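You operate a simulated robot arm through the tools that you are given. There is no shell and no other tool. Be economical: measure what you need, move in short steps, check, and stop when the job is done.

You are at the controls of a simulated two-armed robot. One attempt, no reset.

TASK
Put the grey block on the top of the blue table away on the top of the wooden bench. Take the white cap from the top of the grey table and put it on the top of the grey bench. Take the tall white cap and leave it on the top of the green cabinet. Put the short tube on the top of the grey table away on the shelf under the white table. Fetch the wash bottle and stand it on top of the yellow cover. Fetch the pump handle and stand it on the top of the steel shelf. Put the waste beaker on the top of the wooden bench away on the shelf under the grey table. Put the black dropper cap on top of the batten. Take the black brush and leave it on the top of the blue bench. Pick up the sample jug with one hand, pass it to the other hand and put it on the top of the yellow table. Take the green brush and put it on top of the rubber mallet. The order is free. Set down upright: grey block, wash bottle, pump handle, waste beaker, sample jug.

Only the result counts: the job must be done as asked and must still hold three seconds after the hand-in. Knocking over, shifting, dropping, spilling or breaking anything else fails it. Lids that push on must go on centred and level and be pressed home; caps that screw on are set level and turned clockwise until they are tight.

THE ROBOT
Two 6-joint arms with two-finger parallel grippers on one trunk, on a base that drives. Base frame: it is fixed to the floor where the robot stands at the start and does not move with it; the origin is under the middle of the robot, x ahead of it, y to its left, z up; the surface under the hand at the start is at about z = 82. Readings come in cm, degrees, newtons and seconds.
The left shoulder is at the start at [-7.7, 17.7, 83.2], the right one opposite. With the tool pointing down near the work surface each hand reaches from about 10 to 72 cm from the robot's upright axis, wherever it stands, measured 20 degrees to its own side. Places, roughly: batten (23x5x5 cm) [270, 40, 90]; black brush (3x3x15 cm) [280, 60, 100]; black dropper cap (3x3x3 cm) [270, 0, 90]; green brush (4x4x10 cm) [270, -110, 90]; grey block (7x5x5 cm) [60, -20, 80]; pump handle (3x3x24 cm) [110, 10, 100]; rubber mallet (16x5x8 cm) [90, 150, 90]; sample jug (12x8x11 cm) [260, -100, 90]; shelf under the grey table [50, -80, 30]; shelf under the white table [90, 130, 30]; short tube (5x5x13 cm) [60, -110, 90]; tall white cap (3x3x3 cm) [50, -90, 80]; top of the blue bench [280, 170, 90]; top of the green cabinet [-140, 250, 80]; top of the grey bench [280, -100, 90]; top of the steel shelf (21x166 cm) [100, -318, 60]; top of the wooden bench [280, 40, 90]; top of the yellow table [40, 140, 80]; waste beaker [250, 0, 100]; white cap (4x4x2 cm) [60, -30, 80]; yellow cover (32x17x10 cm) [270, 70, 30]. Payload 1.57 kg a hand.
The tool frame of a hand sits at the grasp point between the pads (the TCP): z along the fingers, y along the line on which they close. The tips reach 3 cm beyond it. Largest opening 8 cm; finger width 1.7, thickness 1.2; the body of the gripper, 4 by 8.2 cm, starts 8 cm behind the TCP.
Orientation is that of the tool frame in the base frame, as [roll, pitch, yaw] about the fixed x, y, z axes, in that order (R = Rz(yaw) Ry(pitch) Rx(roll)). With the fingers straight down and closing along the base's y, the tool's x points along the base's -x, its y along +y and its z along -z.

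THE INTERFACE
- The arms move only by the tool send_rows. It takes "left_steps", "right_steps" or both (then of equal length, played together; a hand with none holds still); each is a list that holds one entry, the list of rows, each a list of 7 numbers: the turn, a rotation vector about the tool's x, y, z in degrees, then the shift along the tool's x, y, z in cm, then the finger opening in cm, from 0 to 8. In form: [[[rx, ry, rz, dx, dy, dz, hand], ...]]. A call has 1 to 12 rows; each row shifts and turns the commanded pose from where the row before left it, along the tool's axes as they then stand. Each row takes 0.2 s and may step no farther than 5 cm and 8.6 degrees from the row before; otherwise, or with a gripper value out of range, the whole call is refused. Where a pose cannot be reached the arm comes as near as it can. A force on the tool above 40 N (or 10 N above the force at the start of the call, whichever is more), or a blocked arm, ends the call early, and 0.2 s more pass. The fingers move at their own pace (about 7.2 cm/s each) and stop on an object; they squeeze with about 31 N. The grip force told is the motor's: it shows also when the fingers shut on nothing. Time passes only in rows, and 0.2 s behind the last, so rows that do not move let the fingers close. It gives the time, the measured TCP pose, the force on the tool (base axes), the opening and the grip force at its end, in the units of the frame above (readings bear some noise), with the torque about the TCP (base axes, N m) and any sound that the robot's microphone picked up.
- Cameras (640 x 400 px; columns grow to the right, rows downward): "scene" is now at [2.39, -4.53, 155.56]; the picture's right is [-0.58, -0.81, 0.00], its down [-0.60, 0.43, -0.67] and it looks along [0.55, -0.39, -0.74] (base axes); focal length 284 px, centre (320, 200). "left" rides on the left gripper at [7.2, 0.7, -12.2] in its tool frame; the picture's right is [-0.09, 1.00, 0.00], its down [-0.84, -0.08, -0.54] and it looks along [-0.54, -0.05, 0.84] (tool axes); focal length 238 px, centre (320, 200). "right" rides on the right gripper at [7.2, -0.7, -12.2] in its tool frame; the picture's right is [0.09, 1.00, 0.00], its down [-0.84, 0.08, -0.54] and it looks along [-0.54, 0.05, 0.84] (tool axes); focal length 238 px, centre (320, 200). There is no depth. A picture from a camera that has moved, and an enlarged one, comes with that camera's place and axes in the base frame and with its lens.
- snapshot(camera): a new picture of that camera. It takes no simulated time.
- lift_body(by): slides the trunk up (or, below 0, down) by that many cm; the arms and the scene camera ride with it, the base frame stays. It gives what a move gives, with no picture.
- base_move(legs): drives the robot by 1 to 6 legs, each [ahead, left, turn to the left] in cm, cm and degrees, along the robot's own axes; the way and the turn of a leg run together, so that a leg with both is an arc; at most 150 cm and 180 degrees a leg. The arms and the cameras ride along, it lands a little off, and it stops where it bumps. It gives what a move gives.
- head_to(pan, tilt): turns the head with the scene camera to pan (to the left, within 143 degrees either way) and tilt (down, from -29 to 69), counted from straight ahead of the robot. It gives what a move gives.
- close_up(camera, box): a new picture of the part [left, top, right, bottom] of that camera's present view, enlarged. It takes no simulated time.
- close_job(): hands the job in; it is judged then, once.

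Work in short steps. Places have to be worked out from the pictures, the camera data and where the tool is seen: move nearer, look again, correct. Check each grasp and each placing, and mend what went wrong. You have 556 turns and 356 pictures in all, those below and enlarged ones among them. Open the grippers and draw the arms clear of the work before you hand the job in, unless the task says otherwise; then end with one line.

The tools are called after "Request:" by a JSON object that holds its "method" and its "body". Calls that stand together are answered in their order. send_rows: Moves the arms, as the interface text tells. Its arguments: {"type":"object","properties":{"left_steps":{"type":"array","items":{"type":"array","items":{"type":"array","items":{"type":"number"}}}},"right_steps":{"type":"array","items":{"type":"array","items":{"type":"array","items":{"type":"number"}}}}},"required":[]} The other tools are called the same way: lift_body (by) slides the trunk up or down; base_move (legs) drives the base; head_to (pan, tilt) turns the head that bears the scene camera; snapshot (camera) takes a picture; close_up (camera, box) takes an enlarged picture of a part of a camera's view; close_job () hands the job in.

At the start:

```text
t: 0.0
left_eef_pos: [47.72, -0.63, 111.03]
left_tool_rot: [180.0, -0.1, 179.9]
left_force: [-0.8, 0.5, 0.2]
left_wrist_torque: [0.01, 0.0, 0.03]
left_finger_gap: 8.01
left_gripper_force: 0.1
right_eef_pos: [33.98, -39.08, 109.87]
right_tool_rot: [179.9, 0.0, -180.0]
right_force: [-0.1, -0.3, 0.6]
right_wrist_torque: [0.04, -0.02, -0.01]
right_finger_gap: 7.98
right_gripper_force: 0.1
trunk travel left (down, up): [-27.5, 5.3]
robot x, y, heading: [0.61, 0.02, 0.1]
head pan, tilt: [-35.5, 47.6]
```

scene: 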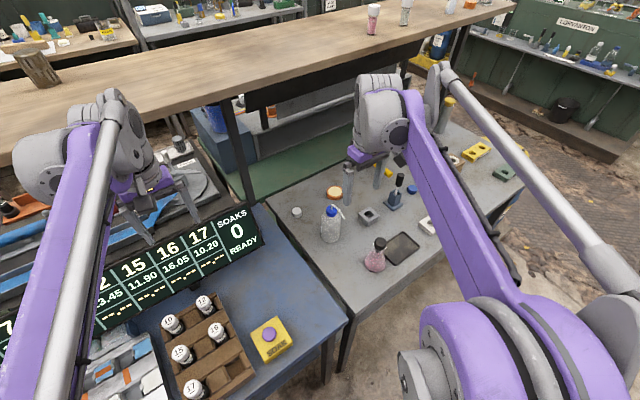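
right: 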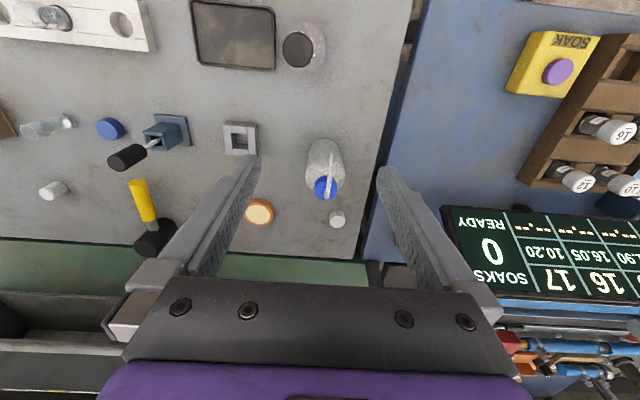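
left: 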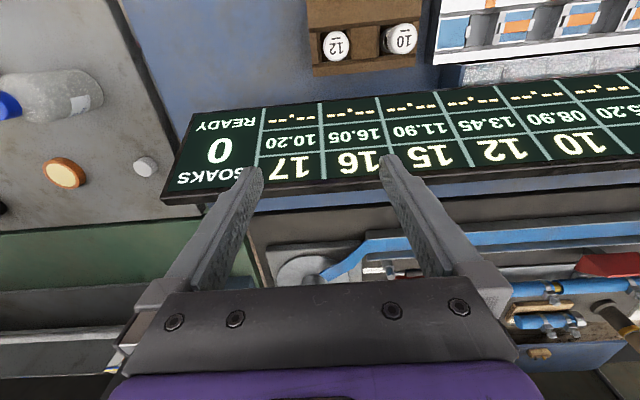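

I'll start by looking around with the head to learn the layout.

Request:
{"method": "head_to", "body": {"pan": 0, "tilt": 25}}

Request:
{"method": "snapshot", "body": {"camera": "scene"}}

Request:
{"method": "head_to", "body": {"pan": 70, "tilt": 30}}

Request:
{"method": "snapshot", "body": {"camera": "scene"}}

Request:
{"method": "head_to", "body": {"pan": 130, "tilt": 20}}

Request:
{"method": "snapshot", "body": {"camera": "scene"}}

Request:
{"method": "head_to", "body": {"pan": -70, "tilt": 30}}

Request:
{"method": "snapshot", "body": {"camera": "scene"}}

```text
t: 1.0
left_eef_pos: [47.61, -0.49, 110.9]
left_tool_rot: [-180.0, 0.0, 180.0]
left_force: [-0.4, -0.3, -0.5]
left_wrist_torque: [-0.01, 0.01, 0.02]
left_finger_gap: 8.0
left_gripper_force: 0.1
right_eef_pos: [33.86, -39.15, 109.86]
right_tool_rot: [-179.9, 0.0, -180.0]
right_force: [-0.3, 0.9, 0.3]
right_wrist_torque: [-0.03, 0.0, 0.0]
right_finger_gap: 7.99
right_gripper_force: 0.0
trunk travel left (down, up): [-27.5, 5.3]
robot x, y, heading: [0.47, -0.03, -0.0]
head pan, tilt: [0.0, 25.0]
```

```text
352 pictures are left
camera scene: at [5.16, 0.05, 158.98], right [0.0, -1.0, 0.0], down [-0.42, 0.0, -0.91], along [0.91, 0.0, -0.42], focal length 284 px, centre (320, 200)
```

scene: 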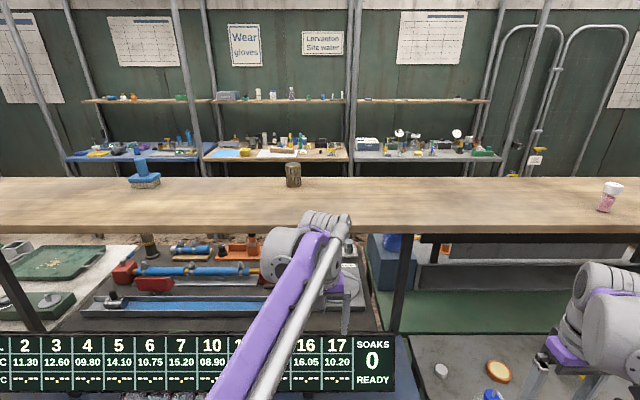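

```text
t: 2.4
left_eef_pos: [47.71, -0.48, 111.0]
left_tool_rot: [-180.0, 0.0, 180.0]
left_force: [-0.6, -0.3, 0.3]
left_wrist_torque: [0.0, -0.01, 0.01]
left_finger_gap: 8.01
left_gripper_force: 0.0
right_eef_pos: [33.88, -39.02, 109.83]
right_tool_rot: [-179.9, 0.1, -179.9]
right_force: [0.3, 0.3, 0.5]
right_wrist_torque: [-0.02, 0.03, 0.0]
right_finger_gap: 8.02
right_gripper_force: 0.0
trunk travel left (down, up): [-27.5, 5.3]
robot x, y, heading: [-0.21, -0.03, -0.0]
head pan, tilt: [70.0, 30.0]
```

```text
351 pictures are left
camera scene: at [-0.96, 8.56, 158.19], right [0.94, -0.34, 0.0], down [-0.17, -0.47, -0.87], along [0.3, 0.81, -0.5], focal length 284 px, centre (320, 200)
```

scene: 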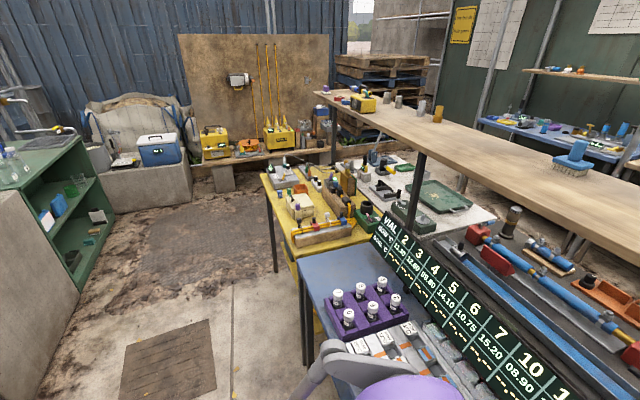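

```text
t: 3.7
left_eef_pos: [47.73, -0.52, 110.95]
left_tool_rot: [180.0, 0.1, -179.9]
left_force: [0.5, 0.4, 0.0]
left_wrist_torque: [0.01, -0.01, -0.03]
left_finger_gap: 8.02
left_gripper_force: 0.0
right_eef_pos: [34.05, -39.07, 109.87]
right_tool_rot: [180.0, -0.1, 179.9]
right_force: [0.1, -0.6, 0.3]
right_wrist_torque: [0.0, 0.0, 0.0]
right_finger_gap: 7.99
right_gripper_force: 0.2
trunk travel left (down, up): [-27.5, 5.3]
robot x, y, heading: [0.16, -0.04, -0.1]
head pan, tilt: [130.0, 20.0]
```

```text
350 pictures are left
camera scene: at [-10.04, 7.2, 159.79], right [0.77, 0.64, 0.0], down [0.22, -0.26, -0.94], along [-0.6, 0.72, -0.34], focal length 284 px, centre (320, 200)
```

scene: 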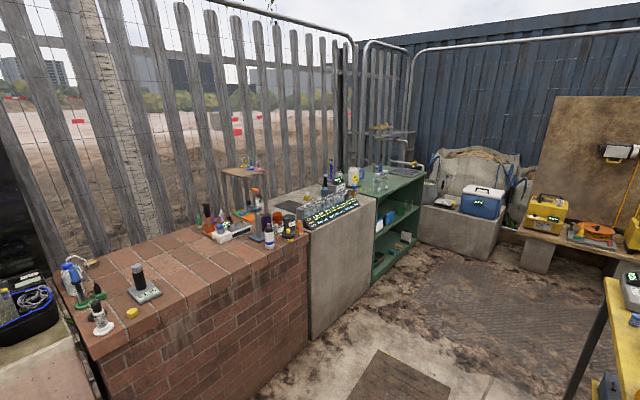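

```text
t: 6.7
left_eef_pos: [47.7, -0.5, 110.99]
left_tool_rot: [-179.9, 0.0, -179.9]
left_force: [-0.4, 0.6, -0.1]
left_wrist_torque: [0.04, 0.0, 0.0]
left_finger_gap: 7.96
left_gripper_force: 0.0
right_eef_pos: [34.02, -39.07, 109.86]
right_tool_rot: [-180.0, 0.1, 179.9]
right_force: [0.2, -0.8, -0.8]
right_wrist_torque: [0.05, -0.02, 0.01]
right_finger_gap: 8.0
right_gripper_force: 0.1
trunk travel left (down, up): [-27.5, 5.3]
robot x, y, heading: [-0.09, 0.25, -0.1]
head pan, tilt: [-70.0, 30.0]
```

```text
349 pictures are left
camera scene: at [-0.96, -8.44, 158.19], right [-0.94, -0.34, 0.0], down [-0.17, 0.47, -0.87], along [0.3, -0.81, -0.5], focal length 284 px, centre (320, 200)
```

scene: 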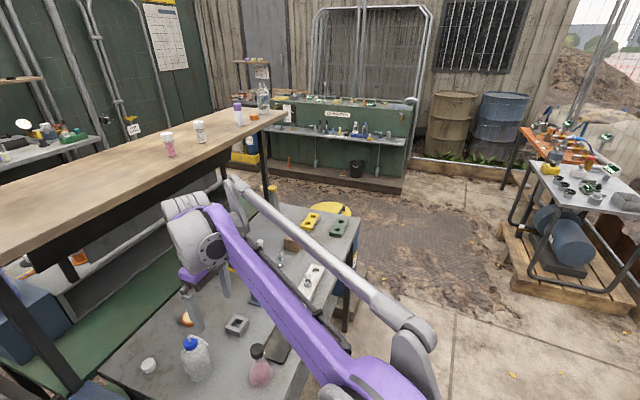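

The layout is clear in outline: tables close by, an overshelf, and benches beyond. I take enlarged views of the regions to identify the objects.

Request:
{"method": "close_up", "body": {"camera": "scene", "box": [100, 200, 370, 400]}}

Request:
{"method": "head_to", "body": {"pan": 0, "tilt": 20}}

Request:
{"method": "close_up", "body": {"camera": "scene", "box": [50, 100, 290, 250]}}

Request:
{"method": "close_up", "body": {"camera": "scene", "box": [280, 100, 520, 250]}}

```text
2.00 times, centred on (235, 300) of scene
camera zoom: at [-0.96, -8.44, 158.19], right [-0.94, -0.34, 0.0], down [-0.17, 0.47, -0.87], along [0.3, -0.81, -0.5], focal length 568 px, centre (490, 0)
```

zoom: 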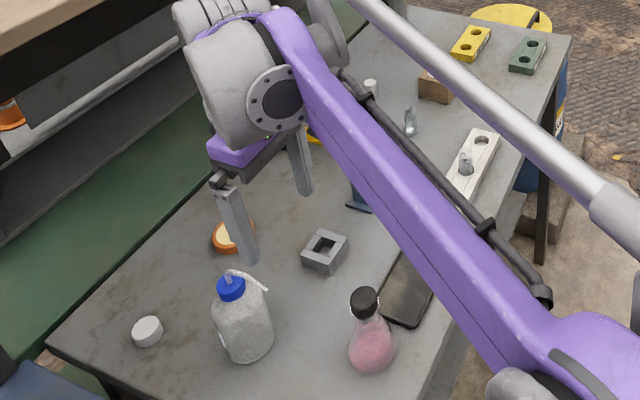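

```text
t: 8.1
left_eef_pos: [47.73, -0.59, 110.85]
left_tool_rot: [-180.0, -0.1, 180.0]
left_force: [0.3, 1.0, -0.6]
left_wrist_torque: [-0.04, 0.0, 0.02]
left_finger_gap: 8.02
left_gripper_force: 0.1
right_eef_pos: [33.99, -39.09, 109.91]
right_tool_rot: [-180.0, 0.0, 180.0]
right_force: [-0.3, 0.5, -0.2]
right_wrist_torque: [-0.02, 0.0, 0.04]
right_finger_gap: 8.02
right_gripper_force: 0.1
trunk travel left (down, up): [-27.5, 5.3]
robot x, y, heading: [-0.2, 0.04, -0.0]
head pan, tilt: [0.0, 20.0]
```

```text
2.67 times, centred on (170, 175) of scene
camera zoom: at [5.26, 0.06, 159.8], right [0.0, -1.0, 0.0], down [-0.34, 0.0, -0.94], along [0.94, 0.0, -0.34], focal length 758 px, centre (720, 267)
```

zoom: 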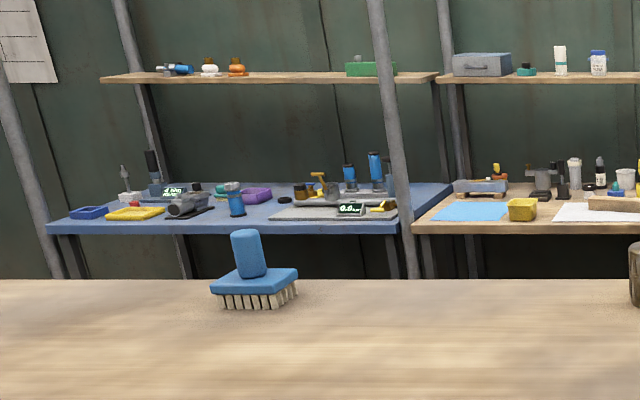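

```text
2.67 times, centred on (400, 175) of scene
camera zoom: at [5.26, 0.06, 159.8], right [0.0, -1.0, 0.0], down [-0.34, 0.0, -0.94], along [0.94, 0.0, -0.34], focal length 758 px, centre (107, 267)
```

zoom: 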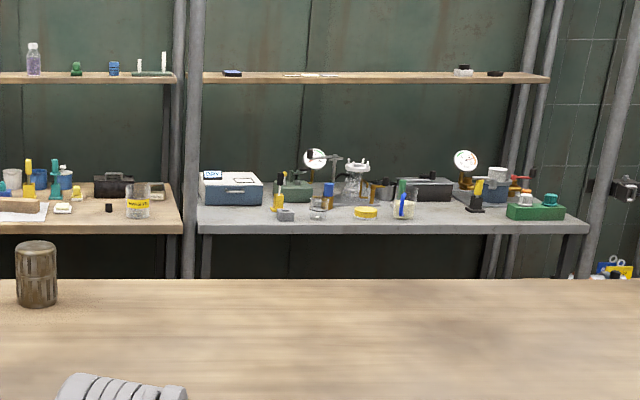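

I look down at the blue table and the area behind the scoreboard for the grey block and pump handle.

Request:
{"method": "head_to", "body": {"pan": -10, "tilt": 45}}

Request:
{"method": "snapshot", "body": {"camera": "scene"}}

Request:
{"method": "close_up", "body": {"camera": "left", "box": [250, 180, 640, 400]}}

Request:
{"method": "close_up", "body": {"camera": "right", "box": [0, 0, 400, 260]}}

```text
t: 8.9
left_eef_pos: [47.72, -0.49, 110.87]
left_tool_rot: [-179.9, 0.0, -179.9]
left_force: [0.0, -0.6, -0.5]
left_wrist_torque: [-0.02, 0.0, 0.0]
left_finger_gap: 7.98
left_gripper_force: 0.0
right_eef_pos: [33.89, -39.07, 109.89]
right_tool_rot: [-179.9, 0.0, 180.0]
right_force: [0.5, -0.6, 0.1]
right_wrist_torque: [0.04, 0.0, -0.03]
right_finger_gap: 8.01
right_gripper_force: 0.1
trunk travel left (down, up): [-27.5, 5.3]
robot x, y, heading: [0.09, 0.16, 0.0]
head pan, tilt: [-10.0, 45.0]
```

```text
345 pictures are left
camera scene: at [3.95, -1.35, 155.94], right [-0.17, -0.98, 0.0], down [-0.7, 0.12, -0.71], along [0.7, -0.12, -0.71], focal length 284 px, centre (320, 200)
```

scene: 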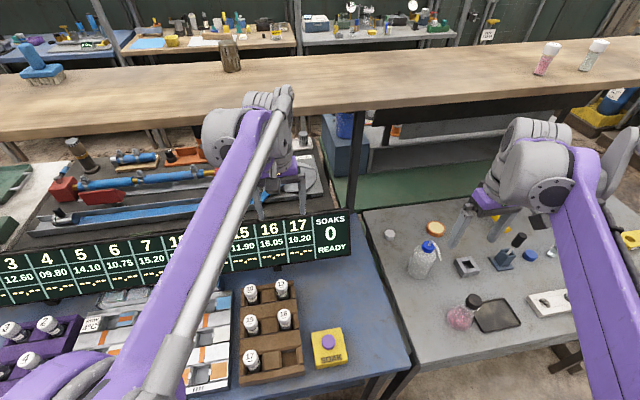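

```text
1.64 times, centred on (445, 290) of left
camera zoom: at [40.51, 0.09, 123.18], right [0.09, 1.0, 0.0], down [0.84, -0.08, 0.54], along [0.54, -0.05, -0.84], focal length 391 px, centre (115, 52)
```

zoom: 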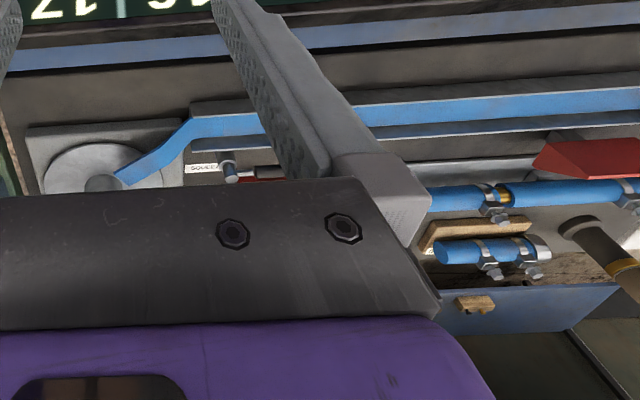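

```text
1.54 times, centred on (200, 130) of right
camera zoom: at [26.76, -39.76, 122.02], right [-0.09, 1.0, 0.0], down [0.84, 0.08, 0.54], along [0.54, 0.05, -0.84], focal length 367 px, centre (505, 308)
```

zoom: 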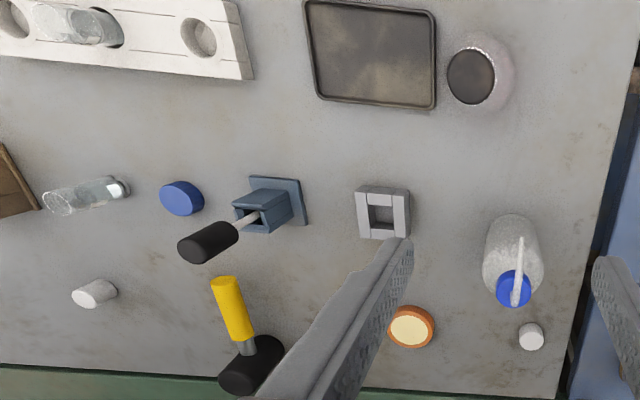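

The left hand hides two spots. I move the left hand to the right to look behind the scoreboard's end.

Request:
{"method": "send_rows", "body": {"left_steps": [[[0, 0, 0, 0, -5, 0, 8], [0, 0, 0, 0, -5, 0, 8], [0, 0, 0, 0, -3, 0, 8]]]}}

Request:
{"method": "snapshot", "body": {"camera": "left"}}

Request:
{"method": "snapshot", "body": {"camera": "scene"}}

```text
t: 9.8
left_eef_pos: [47.77, -13.51, 110.99]
left_tool_rot: [179.9, 0.1, 180.0]
left_force: [0.4, 0.1, 0.7]
left_wrist_torque: [0.04, -0.02, -0.02]
left_finger_gap: 7.97
left_gripper_force: 0.1
right_eef_pos: [33.92, -39.08, 109.88]
right_tool_rot: [-179.9, 0.0, -179.9]
right_force: [0.4, -1.7, 0.1]
right_wrist_torque: [0.01, 0.02, 0.03]
right_finger_gap: 7.98
right_gripper_force: 0.1
trunk travel left (down, up): [-27.5, 5.3]
robot x, y, heading: [-0.1, 0.34, 0.1]
head pan, tilt: [-10.0, 45.0]
```

```text
342 pictures are left
camera left: at [40.5, -12.96, 123.26], right [0.09, 1.0, 0.0], down [0.84, -0.08, 0.54], along [0.54, -0.05, -0.84], focal length 238 px, centre (320, 200)
```

left: 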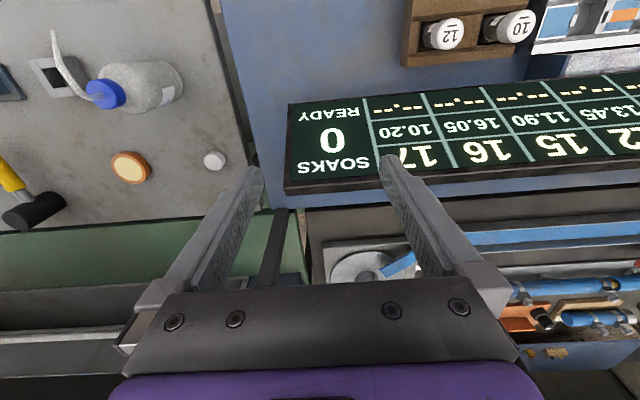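

```text
341 pictures are left
camera scene: at [3.96, -1.41, 155.93], right [-0.17, -0.98, 0.0], down [-0.7, 0.12, -0.71], along [0.7, -0.12, -0.71], focal length 284 px, centre (320, 200)
```

scene: 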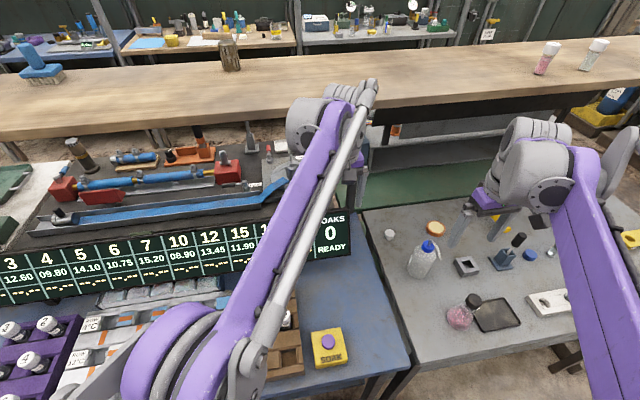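

I zoom on the trough area and on the scoreboard end.

Request:
{"method": "close_up", "body": {"camera": "scene", "box": [150, 100, 310, 200]}}

Request:
{"method": "close_up", "body": {"camera": "left", "box": [240, 160, 440, 290]}}

Request:
{"method": "close_up", "body": {"camera": "scene", "box": [0, 110, 160, 210]}}

```text
4.00 times, centred on (230, 150) of scene
camera zoom: at [3.96, -1.41, 155.93], right [-0.17, -0.98, 0.0], down [-0.7, 0.12, -0.71], along [0.7, -0.12, -0.71], focal length 1136 px, centre (680, 400)
```

zoom: 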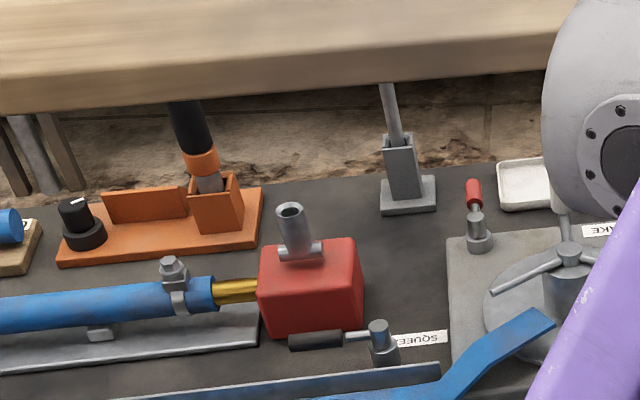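

```text
3.08 times, centred on (340, 225) of left
camera zoom: at [40.5, -12.96, 123.26], right [0.09, 1.0, 0.0], down [0.84, -0.08, 0.54], along [0.54, -0.05, -0.84], focal length 733 px, centre (258, 123)
```

zoom: 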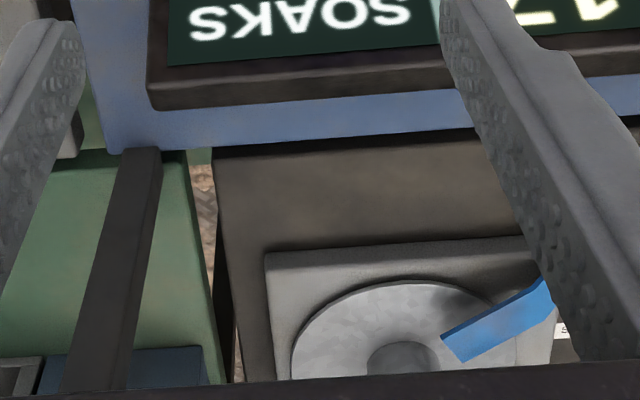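

```text
4.00 times, centred on (80, 160) of scene
camera zoom: at [3.96, -1.41, 155.93], right [-0.17, -0.98, 0.0], down [-0.7, 0.12, -0.71], along [0.7, -0.12, -0.71], focal length 1136 px, centre (1280, 360)
```

zoom: 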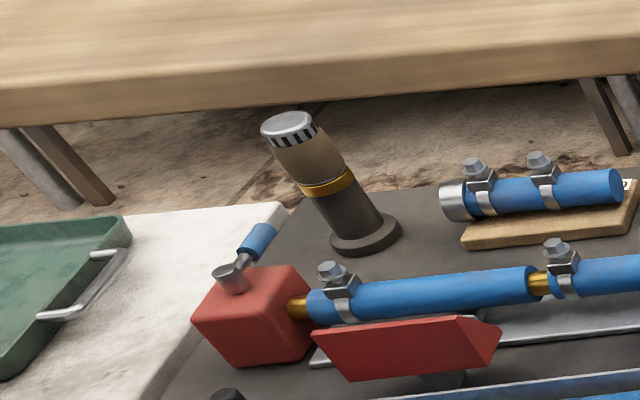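

The pump handle is likely the rod in the grey socket at about (114, 11). To find the grey block I use the right camera from y = -22 while the left hand moves away.

Request:
{"method": "send_rows", "body": {"left_steps": [[[0, 0, 0, 0, 5, 0, 8], [0, 0, 0, 0, 5, 0, 8], [0, 0, 0, 0, 5, 0, 8], [0, 0, 0, 0, 5, 0, 8], [0, 0, 0, 5, 5, 0, 8]]], "right_steps": [[[0, 0, 0, 0, 0, 0, 8], [0, 0, 0, 0, 0, 0, 8], [0, 0, 0, 0, 5, 0, 8], [0, 0, 0, 0, 5, 0, 8], [0, 0, 0, 0, 5, 0, 8]]]}}

Request:
{"method": "snapshot", "body": {"camera": "right"}}

Request:
{"method": "snapshot", "body": {"camera": "scene"}}

```text
refused: row 5 steps farther than a row can; nothing moved
```

```text
337 pictures are left
camera right: at [26.78, -39.8, 122.01], right [-0.09, 1.0, 0.0], down [0.84, 0.08, 0.54], along [0.54, 0.05, -0.84], focal length 238 px, centre (320, 200)
```

right: 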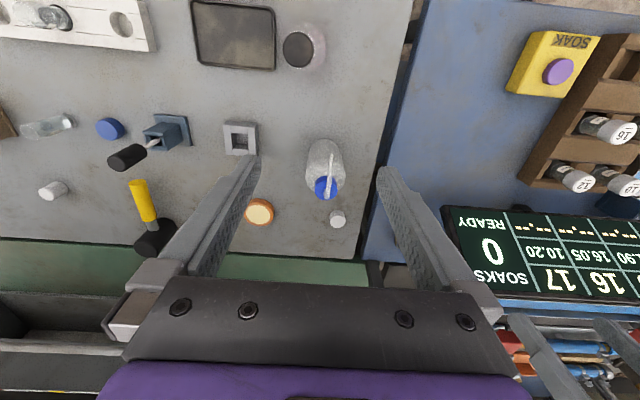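

```text
336 pictures are left
camera scene: at [3.96, -1.41, 155.93], right [-0.17, -0.98, 0.0], down [-0.7, 0.12, -0.71], along [0.7, -0.12, -0.71], focal length 284 px, centre (320, 200)
```

scene: 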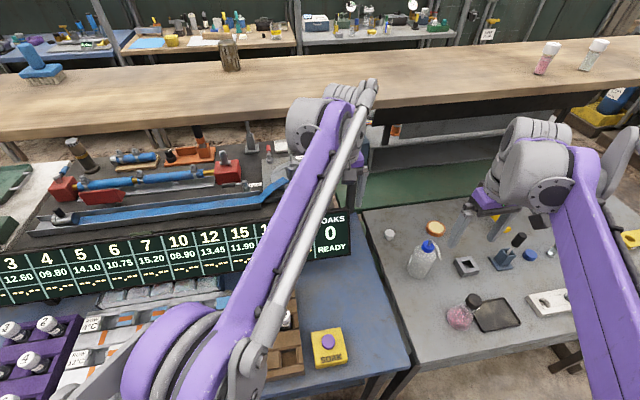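

The step limit is on the combined distance; I resend with smaller rows.

Request:
{"method": "send_rows", "body": {"left_steps": [[[0, 0, 0, 0, 5, 0, 8], [0, 0, 0, 0, 5, 0, 8], [0, 0, 0, 0, 5, 0, 8], [0, 0, 0, 0, 5, 0, 8], [0, 0, 0, 3, 4, 0, 8]]], "right_steps": [[[0, 0, 0, 0, 0, 0, 8], [0, 0, 0, 0, 0, 0, 8], [0, 0, 0, 0, 5, 0, 8], [0, 0, 0, 0, 5, 0, 8], [0, 0, 0, 0, 5, 0, 8]]]}}

Request:
{"method": "snapshot", "body": {"camera": "right"}}

Request:
{"method": "close_up", "body": {"camera": "scene", "box": [220, 120, 420, 245]}}

```text
t: 10.9
left_eef_pos: [44.77, 10.61, 110.9]
left_tool_rot: [-179.9, 0.1, 179.9]
left_force: [0.1, 0.1, -0.3]
left_wrist_torque: [-0.03, -0.03, -0.01]
left_finger_gap: 8.02
left_gripper_force: 0.0
right_eef_pos: [34.07, -24.13, 109.97]
right_tool_rot: [-179.9, 0.2, 179.9]
right_force: [-0.5, -0.6, -0.6]
right_wrist_torque: [0.01, -0.05, 0.0]
right_finger_gap: 7.99
right_gripper_force: 0.1
trunk travel left (down, up): [-27.5, 5.3]
robot x, y, heading: [-0.47, 0.03, -0.0]
head pan, tilt: [-10.0, 45.0]
```

```text
335 pictures are left
camera right: at [26.76, -24.71, 122.12], right [-0.09, 1.0, 0.0], down [0.84, 0.08, 0.54], along [0.54, 0.05, -0.84], focal length 238 px, centre (320, 200)
```

right: 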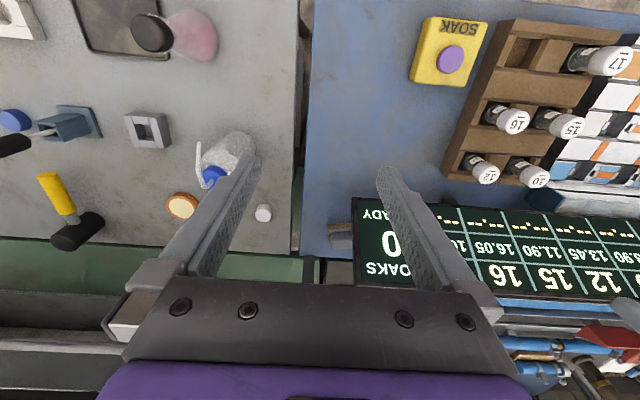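

```text
3.20 times, centred on (320, 182) of scene
camera zoom: at [3.73, -1.2, 155.93], right [-0.17, -0.98, 0.0], down [-0.7, 0.12, -0.71], along [0.7, -0.12, -0.71], focal length 909 px, centre (320, 256)
```

zoom: 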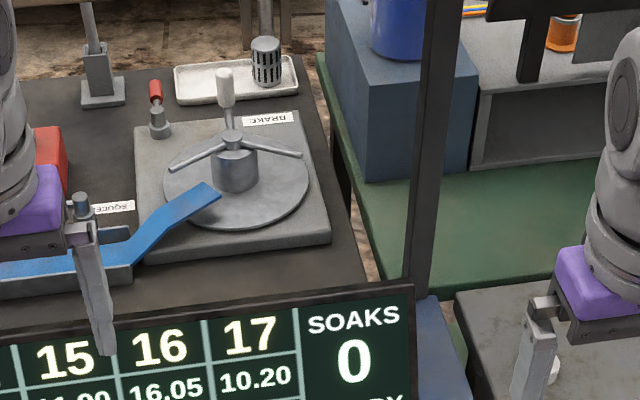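

A grey edge peeks out behind the scoreboard's right end at about (59,-17). Zoom on it.

Request:
{"method": "close_up", "body": {"camera": "right", "box": [290, 180, 410, 290]}}

```text
3.64 times, centred on (350, 235) of right
camera zoom: at [26.76, -24.71, 122.12], right [-0.09, 1.0, 0.0], down [0.84, 0.08, 0.54], along [0.54, 0.05, -0.84], focal length 867 px, centre (211, 73)
```

zoom: 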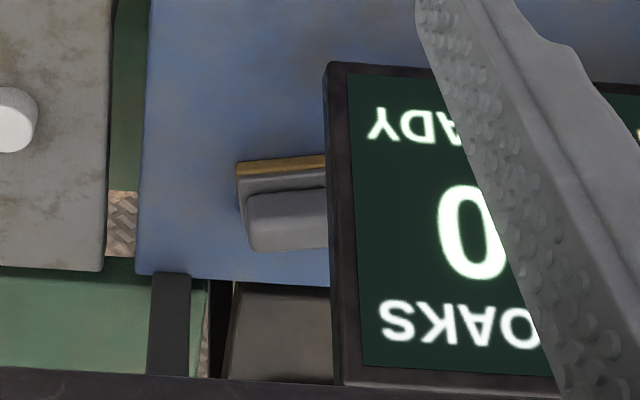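

The grey block lies behind the leaning scoreboard, roughly x 56–61, y -20.5…-13.5, with ~4.7 cm sticking out past the board's end. I'll grasp its free end with the left hand closing along x; first I turn the left hand 90° (camera toward -y) and move the right hand back.

Request:
{"method": "send_rows", "body": {"left_steps": [[[0, 0, -8.2, 0, 0, 0, 8], [0, 0, -8.2, 0, 0, 0, 8], [0, 0, -8.2, 0, 0, 0, 8], [0, 0, -8.2, 0, 0, 0, 8], [0, 0, -8.2, 0, 0, 0, 8], [0, 0, -8.2, 0, 0, 0, 8], [0, 0, -8.2, 0, 0, 0, 8], [0, 0, -8.2, 0, 0, 0, 8], [0, 0, -8.2, 0, 0, 0, 8], [0, 0, -8.1, 0, 0, 0, 8], [0, 0, -8.1, 0, 0, 0, 8]]], "right_steps": [[[0, 0, 0, 0, -5, 0, 8], [0, 0, 0, 0, -5, 0, 8], [0, 0, 0, 0, -5, 0, 8], [0, 0, 0, 0, -5, 0, 8], [0, 0, 0, 0, 0, 0, 8], [0, 0, 0, 0, 0, 0, 8], [0, 0, 0, 0, 0, 0, 8], [0, 0, 0, 0, 0, 0, 8], [0, 0, 0, 0, 0, 0, 8], [0, 0, 0, 0, 0, 0, 8], [0, 0, 0, 0, 0, 0, 8]]]}}

```text
t: 13.3
left_eef_pos: [44.67, 10.44, 110.88]
left_tool_rot: [180.0, 0.0, -89.8]
left_force: [-0.6, 0.7, 0.4]
left_wrist_torque: [0.0, 0.02, 0.01]
left_finger_gap: 8.01
left_gripper_force: 0.0
right_eef_pos: [34.08, -43.76, 109.71]
right_tool_rot: [-180.0, -0.1, -180.0]
right_force: [0.2, 1.3, 0.1]
right_wrist_torque: [-0.03, -0.02, 0.03]
right_finger_gap: 8.04
right_gripper_force: 0.0
trunk travel left (down, up): [-27.5, 5.3]
robot x, y, heading: [0.2, 0.04, -0.2]
head pan, tilt: [-10.0, 45.0]
```

Turn worked. Move left hand above the block's free end at z≈111.

Request:
{"method": "send_rows", "body": {"left_steps": [[[0, 0, 0, 4.2, -2, 0, 8], [0, 0, 0, 4.2, -2, 0, 8], [0, 0, 0, 4.2, -2, 0, 8], [0, 0, 0, 4.2, -2, 0, 8], [0, 0, 0, 4.2, -2, 0, 8], [0, 0, 0, 4.2, -2, 0, 8], [0, 0, 0, 4.2, -2, 0, 8]]]}}

Request:
{"method": "snapshot", "body": {"camera": "left"}}

Request:
{"method": "snapshot", "body": {"camera": "scene"}}

```text
t: 14.9
left_eef_pos: [51.96, -11.8, 110.39]
left_tool_rot: [-179.3, -0.2, -90.0]
left_force: [-0.4, 0.0, -0.1]
left_wrist_torque: [0.01, -0.01, 0.01]
left_finger_gap: 8.0
left_gripper_force: 0.1
left hand out of reach, approached as far as the arm can: row 5, 6, 7
right_eef_pos: [32.99, -43.54, 110.34]
right_tool_rot: [-179.7, 0.6, 180.0]
right_force: [-0.3, 0.4, 0.3]
right_wrist_torque: [-0.01, -0.02, 0.01]
right_finger_gap: 8.01
right_gripper_force: 0.1
trunk travel left (down, up): [-27.5, 5.3]
robot x, y, heading: [0.17, 0.18, -0.2]
head pan, tilt: [-10.0, 45.0]
```

```text
332 pictures are left
camera left: at [51.07, -19.03, 122.56], right [-1.0, 0.09, -0.01], down [0.07, 0.84, 0.54], along [0.06, 0.54, -0.84], focal length 238 px, centre (320, 200)
```

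left: 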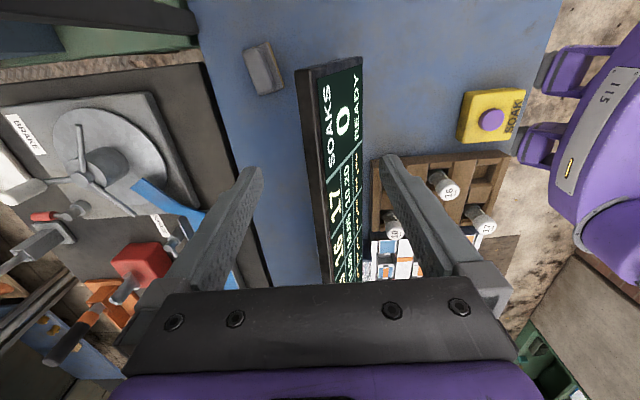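

```text
331 pictures are left
camera scene: at [2.5, -0.73, 155.97], right [-0.17, -0.98, 0.0], down [-0.69, 0.12, -0.71], along [0.7, -0.13, -0.7], focal length 284 px, centre (320, 200)
```

scene: 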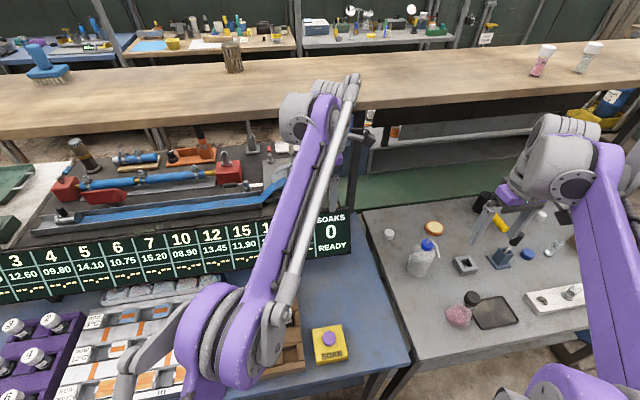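

The left hand can't reach there, but its camera shows the block free behind the board at about (59.7,-17.3). I'll use the right hand instead: retract the left, turn and move the right.

Request:
{"method": "send_rows", "body": {"left_steps": [[[0, 0, 0, -4, 2, 0, 8], [0, 0, 0, -4, 2, 0, 8], [0, 0, 0, -4, 2, 0, 8], [0, 0, 0, -4, 2, 0, 8], [0, 0, 0, -4, 2, 0, 8], [0, 0, 0, -4, 2, 0, 8], [0, 0, 0, -4, 2, 0, 8], [0, 0, 0, 0, 0, 0, 8], [0, 0, 0, 0, 0, 0, 8], [0, 0, 0, 0, 0, 0, 8], [0, 0, 0, 0, 0, 0, 8]]], "right_steps": [[[0, 0, -8.2, 0, 0, 0, 8], [0, 0, -8.2, 0, 0, 0, 8], [0, 0, -8.2, 0, 0, 0, 8], [0, 0, -8.2, 0, 0, 0, 8], [0, 0, -8.2, 0, 0, 0, 8], [0, 0, -8.2, 0, 0, 0, 8], [0, 0, -8.2, 0, 0, 0, 8], [0, 0, -8.2, 0, 0, 0, 8], [0, 0, -8.2, 0, 0, 0, 8], [0, 0, -8.1, 0, 0, 0, 8], [0, 0, -8.1, 0, 0, 0, 8]]]}}

```text
t: 17.4
left_eef_pos: [39.0, 15.87, 110.1]
left_tool_rot: [179.9, 0.1, -90.0]
left_force: [0.4, 0.2, -1.0]
left_wrist_torque: [-0.02, 0.0, -0.02]
left_finger_gap: 8.0
left_gripper_force: 0.0
right_eef_pos: [33.84, -44.1, 109.87]
right_tool_rot: [-180.0, -0.1, -89.8]
right_force: [-0.4, -0.3, -0.5]
right_wrist_torque: [0.01, 0.01, 0.01]
right_finger_gap: 7.99
right_gripper_force: 0.1
trunk travel left (down, up): [-27.5, 5.3]
robot x, y, heading: [0.03, 0.3, 0.1]
head pan, tilt: [-10.0, 45.0]
```

Right hand turned. Move it above the block.

Request:
{"method": "send_rows", "body": {"right_steps": [[[0, 0, 0, -3.25, -3.2, 0, 8], [0, 0, 0, -3.25, -3.2, 0, 8], [0, 0, 0, -3.25, -3.2, 0, 8], [0, 0, 0, -3.25, -3.2, 0, 8], [0, 0, 0, -3.25, -3.2, 0, 8], [0, 0, 0, -3.25, -3.2, 0, 8], [0, 0, 0, -3.25, -3.2, 0, 8], [0, 0, 0, -3.25, -3.2, 0, 8]]]}}

Request:
{"method": "snapshot", "body": {"camera": "right"}}

```text
t: 19.4
left_eef_pos: [34.06, 12.91, 110.87]
left_tool_rot: [-178.8, 0.2, -93.7]
left_force: [0.0, 1.5, -0.2]
left_wrist_torque: [-0.1, 0.0, -0.01]
left_finger_gap: 7.98
left_gripper_force: 0.1
right_eef_pos: [51.68, -24.77, 111.29]
right_tool_rot: [-179.9, -0.4, -96.0]
right_force: [0.0, -0.1, 0.6]
right_wrist_torque: [0.02, -0.01, 0.02]
right_finger_gap: 8.01
right_gripper_force: 0.0
trunk travel left (down, up): [-27.5, 5.3]
robot x, y, heading: [-4.03, 0.09, -4.0]
head pan, tilt: [-10.0, 45.0]
stopped in row 8 (right hand): the arm was blocked; the commanded pose is now the measured one
```

```text
330 pictures are left
camera right: at [51.64, -31.86, 123.61], right [-1.0, 0.01, 0.0], down [0.01, 0.84, 0.54], along [0.01, 0.54, -0.84], focal length 238 px, centre (320, 200)
```

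right: 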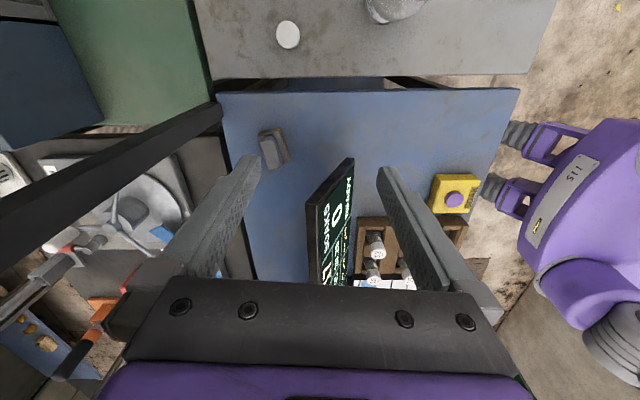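

The right arm bumped into something (probably the overshelf or its post) and pushed the base back 4 cm. I check with the scene camera.

Request:
{"method": "head_to", "body": {"pan": -20, "tilt": 35}}

Request:
{"method": "snapshot", "body": {"camera": "scene"}}

```text
t: 20.1
left_eef_pos: [33.97, 12.79, 110.96]
left_tool_rot: [-178.8, 0.3, -93.6]
left_force: [-0.7, 0.1, -0.2]
left_wrist_torque: [-0.02, 0.02, 0.0]
left_finger_gap: 8.02
left_gripper_force: 0.1
right_eef_pos: [51.91, -24.54, 111.48]
right_tool_rot: [-179.8, 0.0, -95.7]
right_force: [0.3, -0.2, -0.8]
right_wrist_torque: [-0.02, 0.01, 0.01]
right_finger_gap: 8.01
right_gripper_force: 0.0
trunk travel left (down, up): [-27.5, 5.3]
robot x, y, heading: [-3.71, -0.32, -3.6]
head pan, tilt: [-20.0, 35.0]
```

```text
329 pictures are left
camera scene: at [-2.88, -4.15, 157.45], right [-0.4, -0.92, -0.01], down [-0.51, 0.23, -0.83], along [0.76, -0.32, -0.56], focal length 284 px, centre (320, 200)
```

scene: 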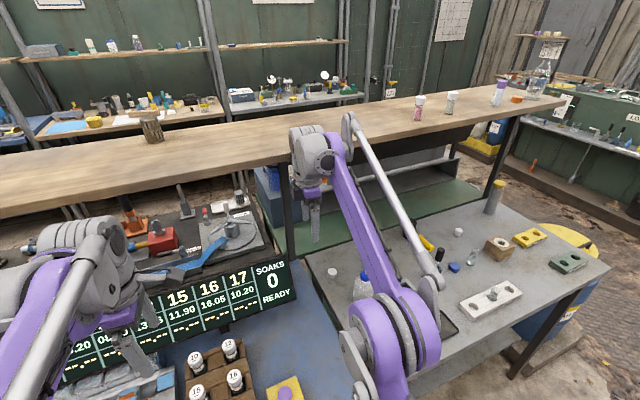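

The right wrist touched the overshelf's front edge; the arm must go in lower. I back off, turn slightly to match the block, and descend before advancing.

Request:
{"method": "send_rows", "body": {"right_steps": [[[0, 0, 0, 0, 4, 0, 8], [0, 0, -6.5, 0, 4, 0, 8], [0, 0, -6.5, 1, 0, 4, 8], [0, 0, 0, 1, 0, 4.5, 8], [0, 0, 0, 0, 0, 4.5, 8]]]}}

Request:
{"method": "snapshot", "body": {"camera": "right"}}

```text
t: 21.3
left_eef_pos: [36.13, 13.57, 109.95]
left_tool_rot: [180.0, 0.0, -93.4]
left_force: [0.6, 0.2, -0.3]
left_wrist_torque: [0.04, -0.01, -0.02]
left_finger_gap: 7.99
left_gripper_force: 0.1
right_eef_pos: [46.78, -24.44, 97.03]
right_tool_rot: [179.4, -0.2, -81.9]
right_force: [-0.1, 0.1, 0.5]
right_wrist_torque: [0.0, -0.01, -0.01]
right_finger_gap: 7.99
right_gripper_force: 0.1
trunk travel left (down, up): [-27.5, 5.3]
robot x, y, heading: [-3.61, -0.44, -3.6]
head pan, tilt: [-20.0, 35.0]
```

```text
328 pictures are left
camera right: at [48.57, -31.47, 109.17], right [-0.97, -0.23, 0.01], down [-0.19, 0.82, 0.54], along [-0.13, 0.52, -0.84], focal length 238 px, centre (320, 200)
```

right: 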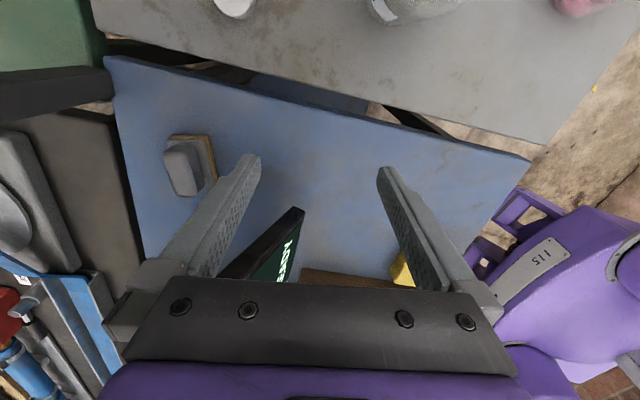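

Block's top is at about (59.3,-18.8), aligned with the tool. Advance at z≈97 above its free end.

Request:
{"method": "send_rows", "body": {"right_steps": [[[0, 0, 0, -1, -4.4, 0, 6.6], [0, 0, 0, -1, -4.4, 0, 6.6], [0, 0, 0, -1, -4.4, 0, 6.6]]]}}

Request:
{"method": "snapshot", "body": {"camera": "right"}}

```text
t: 22.1
left_eef_pos: [36.32, 13.69, 109.98]
left_tool_rot: [-180.0, 0.0, -93.5]
left_force: [0.4, -0.6, 0.7]
left_wrist_torque: [0.01, 0.05, 0.03]
left_finger_gap: 7.98
left_gripper_force: 0.1
right_eef_pos: [59.46, -19.82, 96.68]
right_tool_rot: [179.3, -0.2, -82.0]
right_force: [-0.1, -1.0, -0.6]
right_wrist_torque: [0.01, 0.0, -0.02]
right_finger_gap: 6.59
right_gripper_force: 0.0
trunk travel left (down, up): [-27.5, 5.3]
robot x, y, heading: [-3.51, 0.04, -3.4]
head pan, tilt: [-20.0, 35.0]
```

```text
327 pictures are left
camera right: at [61.29, -26.78, 108.98], right [-0.97, -0.23, 0.01], down [-0.19, 0.82, 0.54], along [-0.13, 0.52, -0.84], focal length 238 px, centre (320, 200)
```

right: 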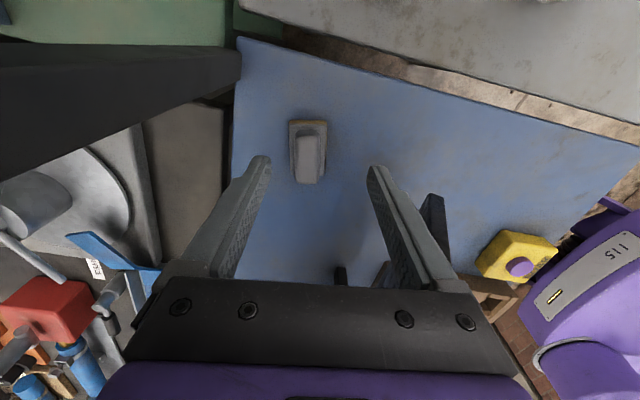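

Block is ~1 cm further in +x. Correct and descend to z≈86.

Request:
{"method": "send_rows", "body": {"right_steps": [[[0, 0, 0, -0.3, -1.1, 0, 6.6], [0, 0, 0, 0, 0, 3.5, 6.6], [0, 0, 0, 0, 0, 3.5, 6.6], [0, 0, 0, 0, 0, 3.4, 6.6], [0, 0, 0, 0, 0, 0, 6.6]]]}}

Request:
{"method": "snapshot", "body": {"camera": "right"}}

```text
t: 23.3
left_eef_pos: [36.18, 13.51, 110.1]
left_tool_rot: [-180.0, 0.1, -93.4]
left_force: [0.4, -0.6, -0.5]
left_wrist_torque: [-0.01, 0.01, 0.03]
left_finger_gap: 7.99
left_gripper_force: 0.0
right_eef_pos: [60.04, -19.29, 86.43]
right_tool_rot: [179.4, -0.2, -81.9]
right_force: [-1.0, 0.0, 0.9]
right_wrist_torque: [0.01, -0.01, 0.01]
right_finger_gap: 6.58
right_gripper_force: 0.0
trunk travel left (down, up): [-27.5, 5.3]
robot x, y, heading: [-3.45, -0.23, -3.5]
head pan, tilt: [-20.0, 35.0]
```

```text
326 pictures are left
camera right: at [61.92, -26.25, 98.64], right [-0.97, -0.23, 0.01], down [-0.19, 0.82, 0.54], along [-0.13, 0.52, -0.84], focal length 238 px, centre (320, 200)
```

right: 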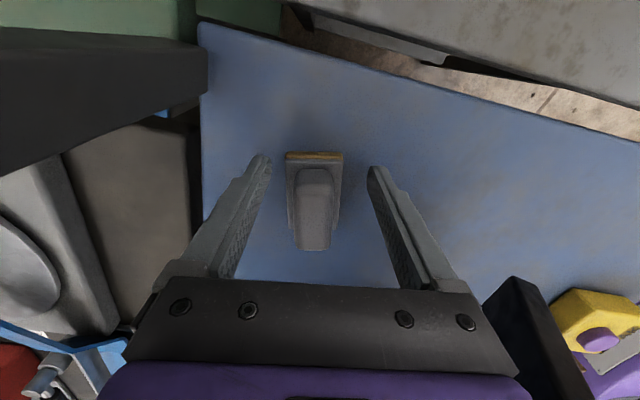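

Block is between the fingers. Close and check.

Request:
{"method": "send_rows", "body": {"right_steps": [[[0, 0, 0, 0, 0, 0, 2], [0, 0, 0, 0, 0, 0, 2], [0, 0, 0, 0, 0, 0, 2], [0, 0, 0, 0, 0, 0, 2]]]}}

Request:
{"method": "snapshot", "body": {"camera": "right"}}

```text
t: 24.3
left_eef_pos: [36.26, 13.43, 110.03]
left_tool_rot: [180.0, -0.1, -93.4]
left_force: [-0.2, -0.4, -0.1]
left_wrist_torque: [0.0, 0.0, 0.05]
left_finger_gap: 8.01
left_gripper_force: 0.0
right_eef_pos: [60.06, -19.24, 86.56]
right_tool_rot: [179.5, -0.2, -81.9]
right_force: [-0.4, 0.4, 1.2]
right_wrist_torque: [0.02, -0.11, -0.02]
right_finger_gap: 2.52
right_gripper_force: 31.2
trunk travel left (down, up): [-27.5, 5.3]
robot x, y, heading: [-3.51, -0.3, -3.3]
head pan, tilt: [-20.0, 35.0]
```

```text
325 pictures are left
camera right: at [61.95, -26.26, 98.67], right [-0.97, -0.23, 0.01], down [-0.19, 0.82, 0.54], along [-0.13, 0.52, -0.84], focal length 238 px, centre (320, 200)
```

right: 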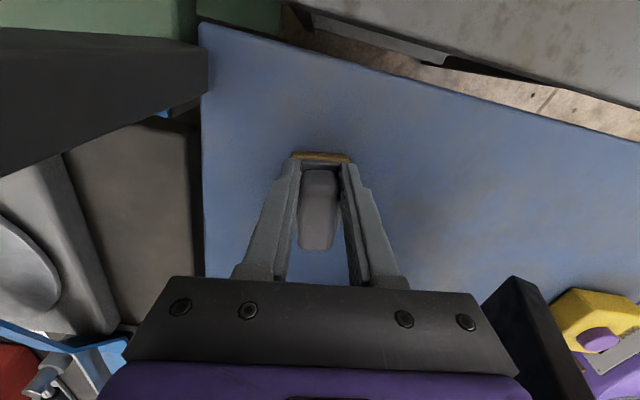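

The block's ridge is held (2.5 cm). Lift 9 cm and pull back toward the robot.

Request:
{"method": "send_rows", "body": {"right_steps": [[[0, 0, 0, 0, 0, -3, 2], [0, 0, 0, 0, 0, -4, 2], [0, 0, 0, 0, 0, -4, 2], [0, 0, 0, 1, 4, 0, 2], [0, 0, 0, 1, 4, 0, 2], [0, 0, 0, 1, 4, 0, 2], [0, 0, 0, 1, 4, -2, 2], [0, 0, 0, 1, 4, -2, 2]]]}}

Request:
{"method": "snapshot", "body": {"camera": "right"}}

Request:
{"method": "snapshot", "body": {"camera": "scene"}}

```text
t: 26.1
left_eef_pos: [36.12, 13.61, 110.15]
left_tool_rot: [-179.9, 0.0, -93.4]
left_force: [-0.7, 0.5, 0.1]
left_wrist_torque: [-0.01, 0.02, 0.0]
left_finger_gap: 7.99
left_gripper_force: 0.0
right_eef_pos: [40.9, -27.0, 101.85]
right_tool_rot: [179.4, -0.2, -82.0]
right_force: [0.0, 0.0, -0.9]
right_wrist_torque: [0.0, -0.01, 0.0]
right_finger_gap: 1.98
right_gripper_force: 0.0
trunk travel left (down, up): [-27.5, 5.3]
robot x, y, heading: [-3.81, 0.25, -3.4]
head pan, tilt: [-20.0, 35.0]
```

```text
324 pictures are left
camera right: at [42.56, -34.0, 114.13], right [-0.97, -0.23, 0.01], down [-0.19, 0.82, 0.54], along [-0.13, 0.52, -0.84], focal length 238 px, centre (320, 200)
```

right: 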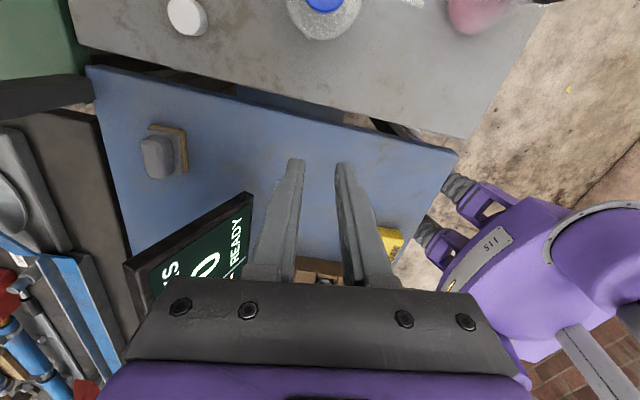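

```text
323 pictures are left
camera scene: at [0.31, -3.26, 157.41], right [-0.4, -0.92, 0.0], down [-0.53, 0.23, -0.82], along [0.75, -0.32, -0.57], focal length 284 px, centre (320, 200)
```

scene: 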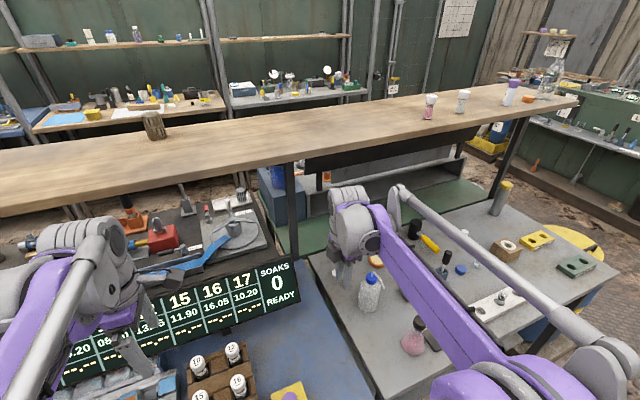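

The block slipped out of the fingers and stays in place. I zoom in to see its shape.

Request:
{"method": "close_up", "body": {"camera": "right", "box": [110, 90, 230, 190]}}

```text
4.00 times, centred on (170, 140) of right
camera zoom: at [42.56, -34.0, 114.13], right [-0.97, -0.23, 0.01], down [-0.19, 0.82, 0.54], along [-0.13, 0.52, -0.84], focal length 953 px, centre (920, 440)
```

zoom: 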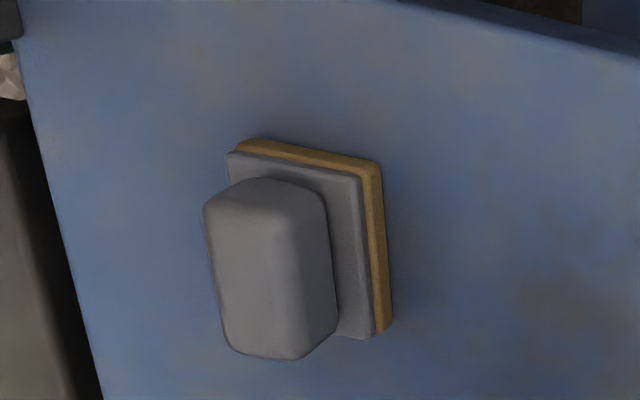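

It's a float: brown sole, grey plate (~4×6), tapered handle. I must grip the plate's sides lower down. Plate centre ≈(59.5,-18); go back above it with yaw -88.

Request:
{"method": "send_rows", "body": {"right_steps": [[[0, 0, 6, 0, 0, 4, 7], [0, 0, 0, -1.54, -3.78, 0, 7], [0, 0, 0, -1.54, -3.78, 0, 7], [0, 0, 0, -1.54, -3.78, 0, 7], [0, 0, 0, -1.54, -3.78, 0, 7], [0, 0, 0, -1.54, -3.78, 0, 7]]]}}

Request:
{"method": "close_up", "body": {"camera": "right", "box": [200, 90, 440, 240]}}

```text
t: 27.5
left_eef_pos: [36.31, 13.64, 109.99]
left_tool_rot: [180.0, 0.1, -93.4]
left_force: [-0.5, -0.3, -0.1]
left_wrist_torque: [0.02, 0.01, -0.02]
left_finger_gap: 8.02
left_gripper_force: 0.0
right_eef_pos: [59.71, -18.65, 97.68]
right_tool_rot: [179.4, -0.3, -88.0]
right_force: [-1.0, 0.2, -0.1]
right_wrist_torque: [-0.03, 0.01, -0.03]
right_finger_gap: 6.99
right_gripper_force: 0.1
trunk travel left (down, up): [-27.5, 5.3]
robot x, y, heading: [-3.59, -0.17, -3.7]
head pan, tilt: [-20.0, 35.0]
```

```text
2.67 times, centred on (320, 165) of right
camera zoom: at [60.87, -25.74, 109.81], right [-0.99, -0.13, 0.01], down [-0.1, 0.84, 0.54], along [-0.08, 0.53, -0.84], focal length 636 px, centre (320, 293)
```

zoom: 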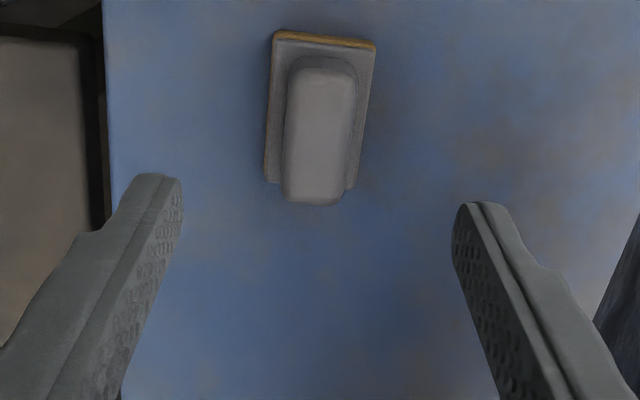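

Well aligned. Descend to z≈85 so the tips reach the plate's sides.

Request:
{"method": "send_rows", "body": {"right_steps": [[[0, 0, 0, -0.4, 0.15, 4, 7], [0, 0, 0, 0, 0, 4, 7], [0, 0, 0, 0, 0, 3, 7], [0, 0, 0, 0, 0, 1.4, 7], [0, 0, 0, 0, 0, 0, 7]]]}}

Request:
{"method": "snapshot", "body": {"camera": "right"}}

```text
t: 28.7
left_eef_pos: [36.15, 13.57, 110.11]
left_tool_rot: [-180.0, 0.0, -93.5]
left_force: [0.0, -0.4, -0.4]
left_wrist_torque: [0.0, 0.06, 0.01]
left_finger_gap: 7.98
left_gripper_force: 0.0
right_eef_pos: [59.44, -18.36, 85.06]
right_tool_rot: [179.4, -0.3, -87.7]
right_force: [0.4, 0.8, -0.5]
right_wrist_torque: [0.03, 0.03, 0.01]
right_finger_gap: 6.98
right_gripper_force: 0.2
trunk travel left (down, up): [-27.5, 5.3]
robot x, y, heading: [-3.65, -0.03, -3.3]
head pan, tilt: [-20.0, 35.0]
```

```text
320 pictures are left
camera right: at [60.49, -25.44, 97.26], right [-0.99, -0.13, 0.01], down [-0.1, 0.84, 0.54], along [-0.08, 0.53, -0.84], focal length 238 px, centre (320, 200)
```

right: 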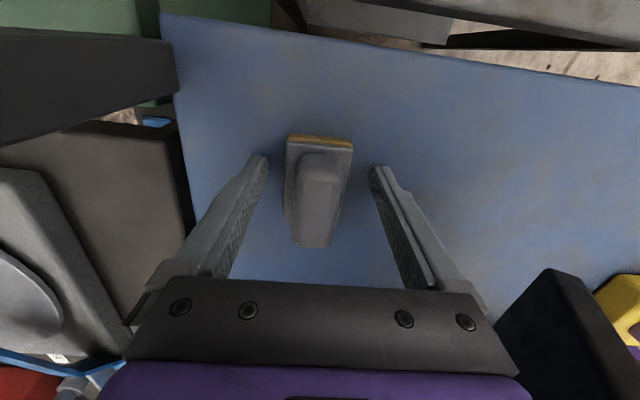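

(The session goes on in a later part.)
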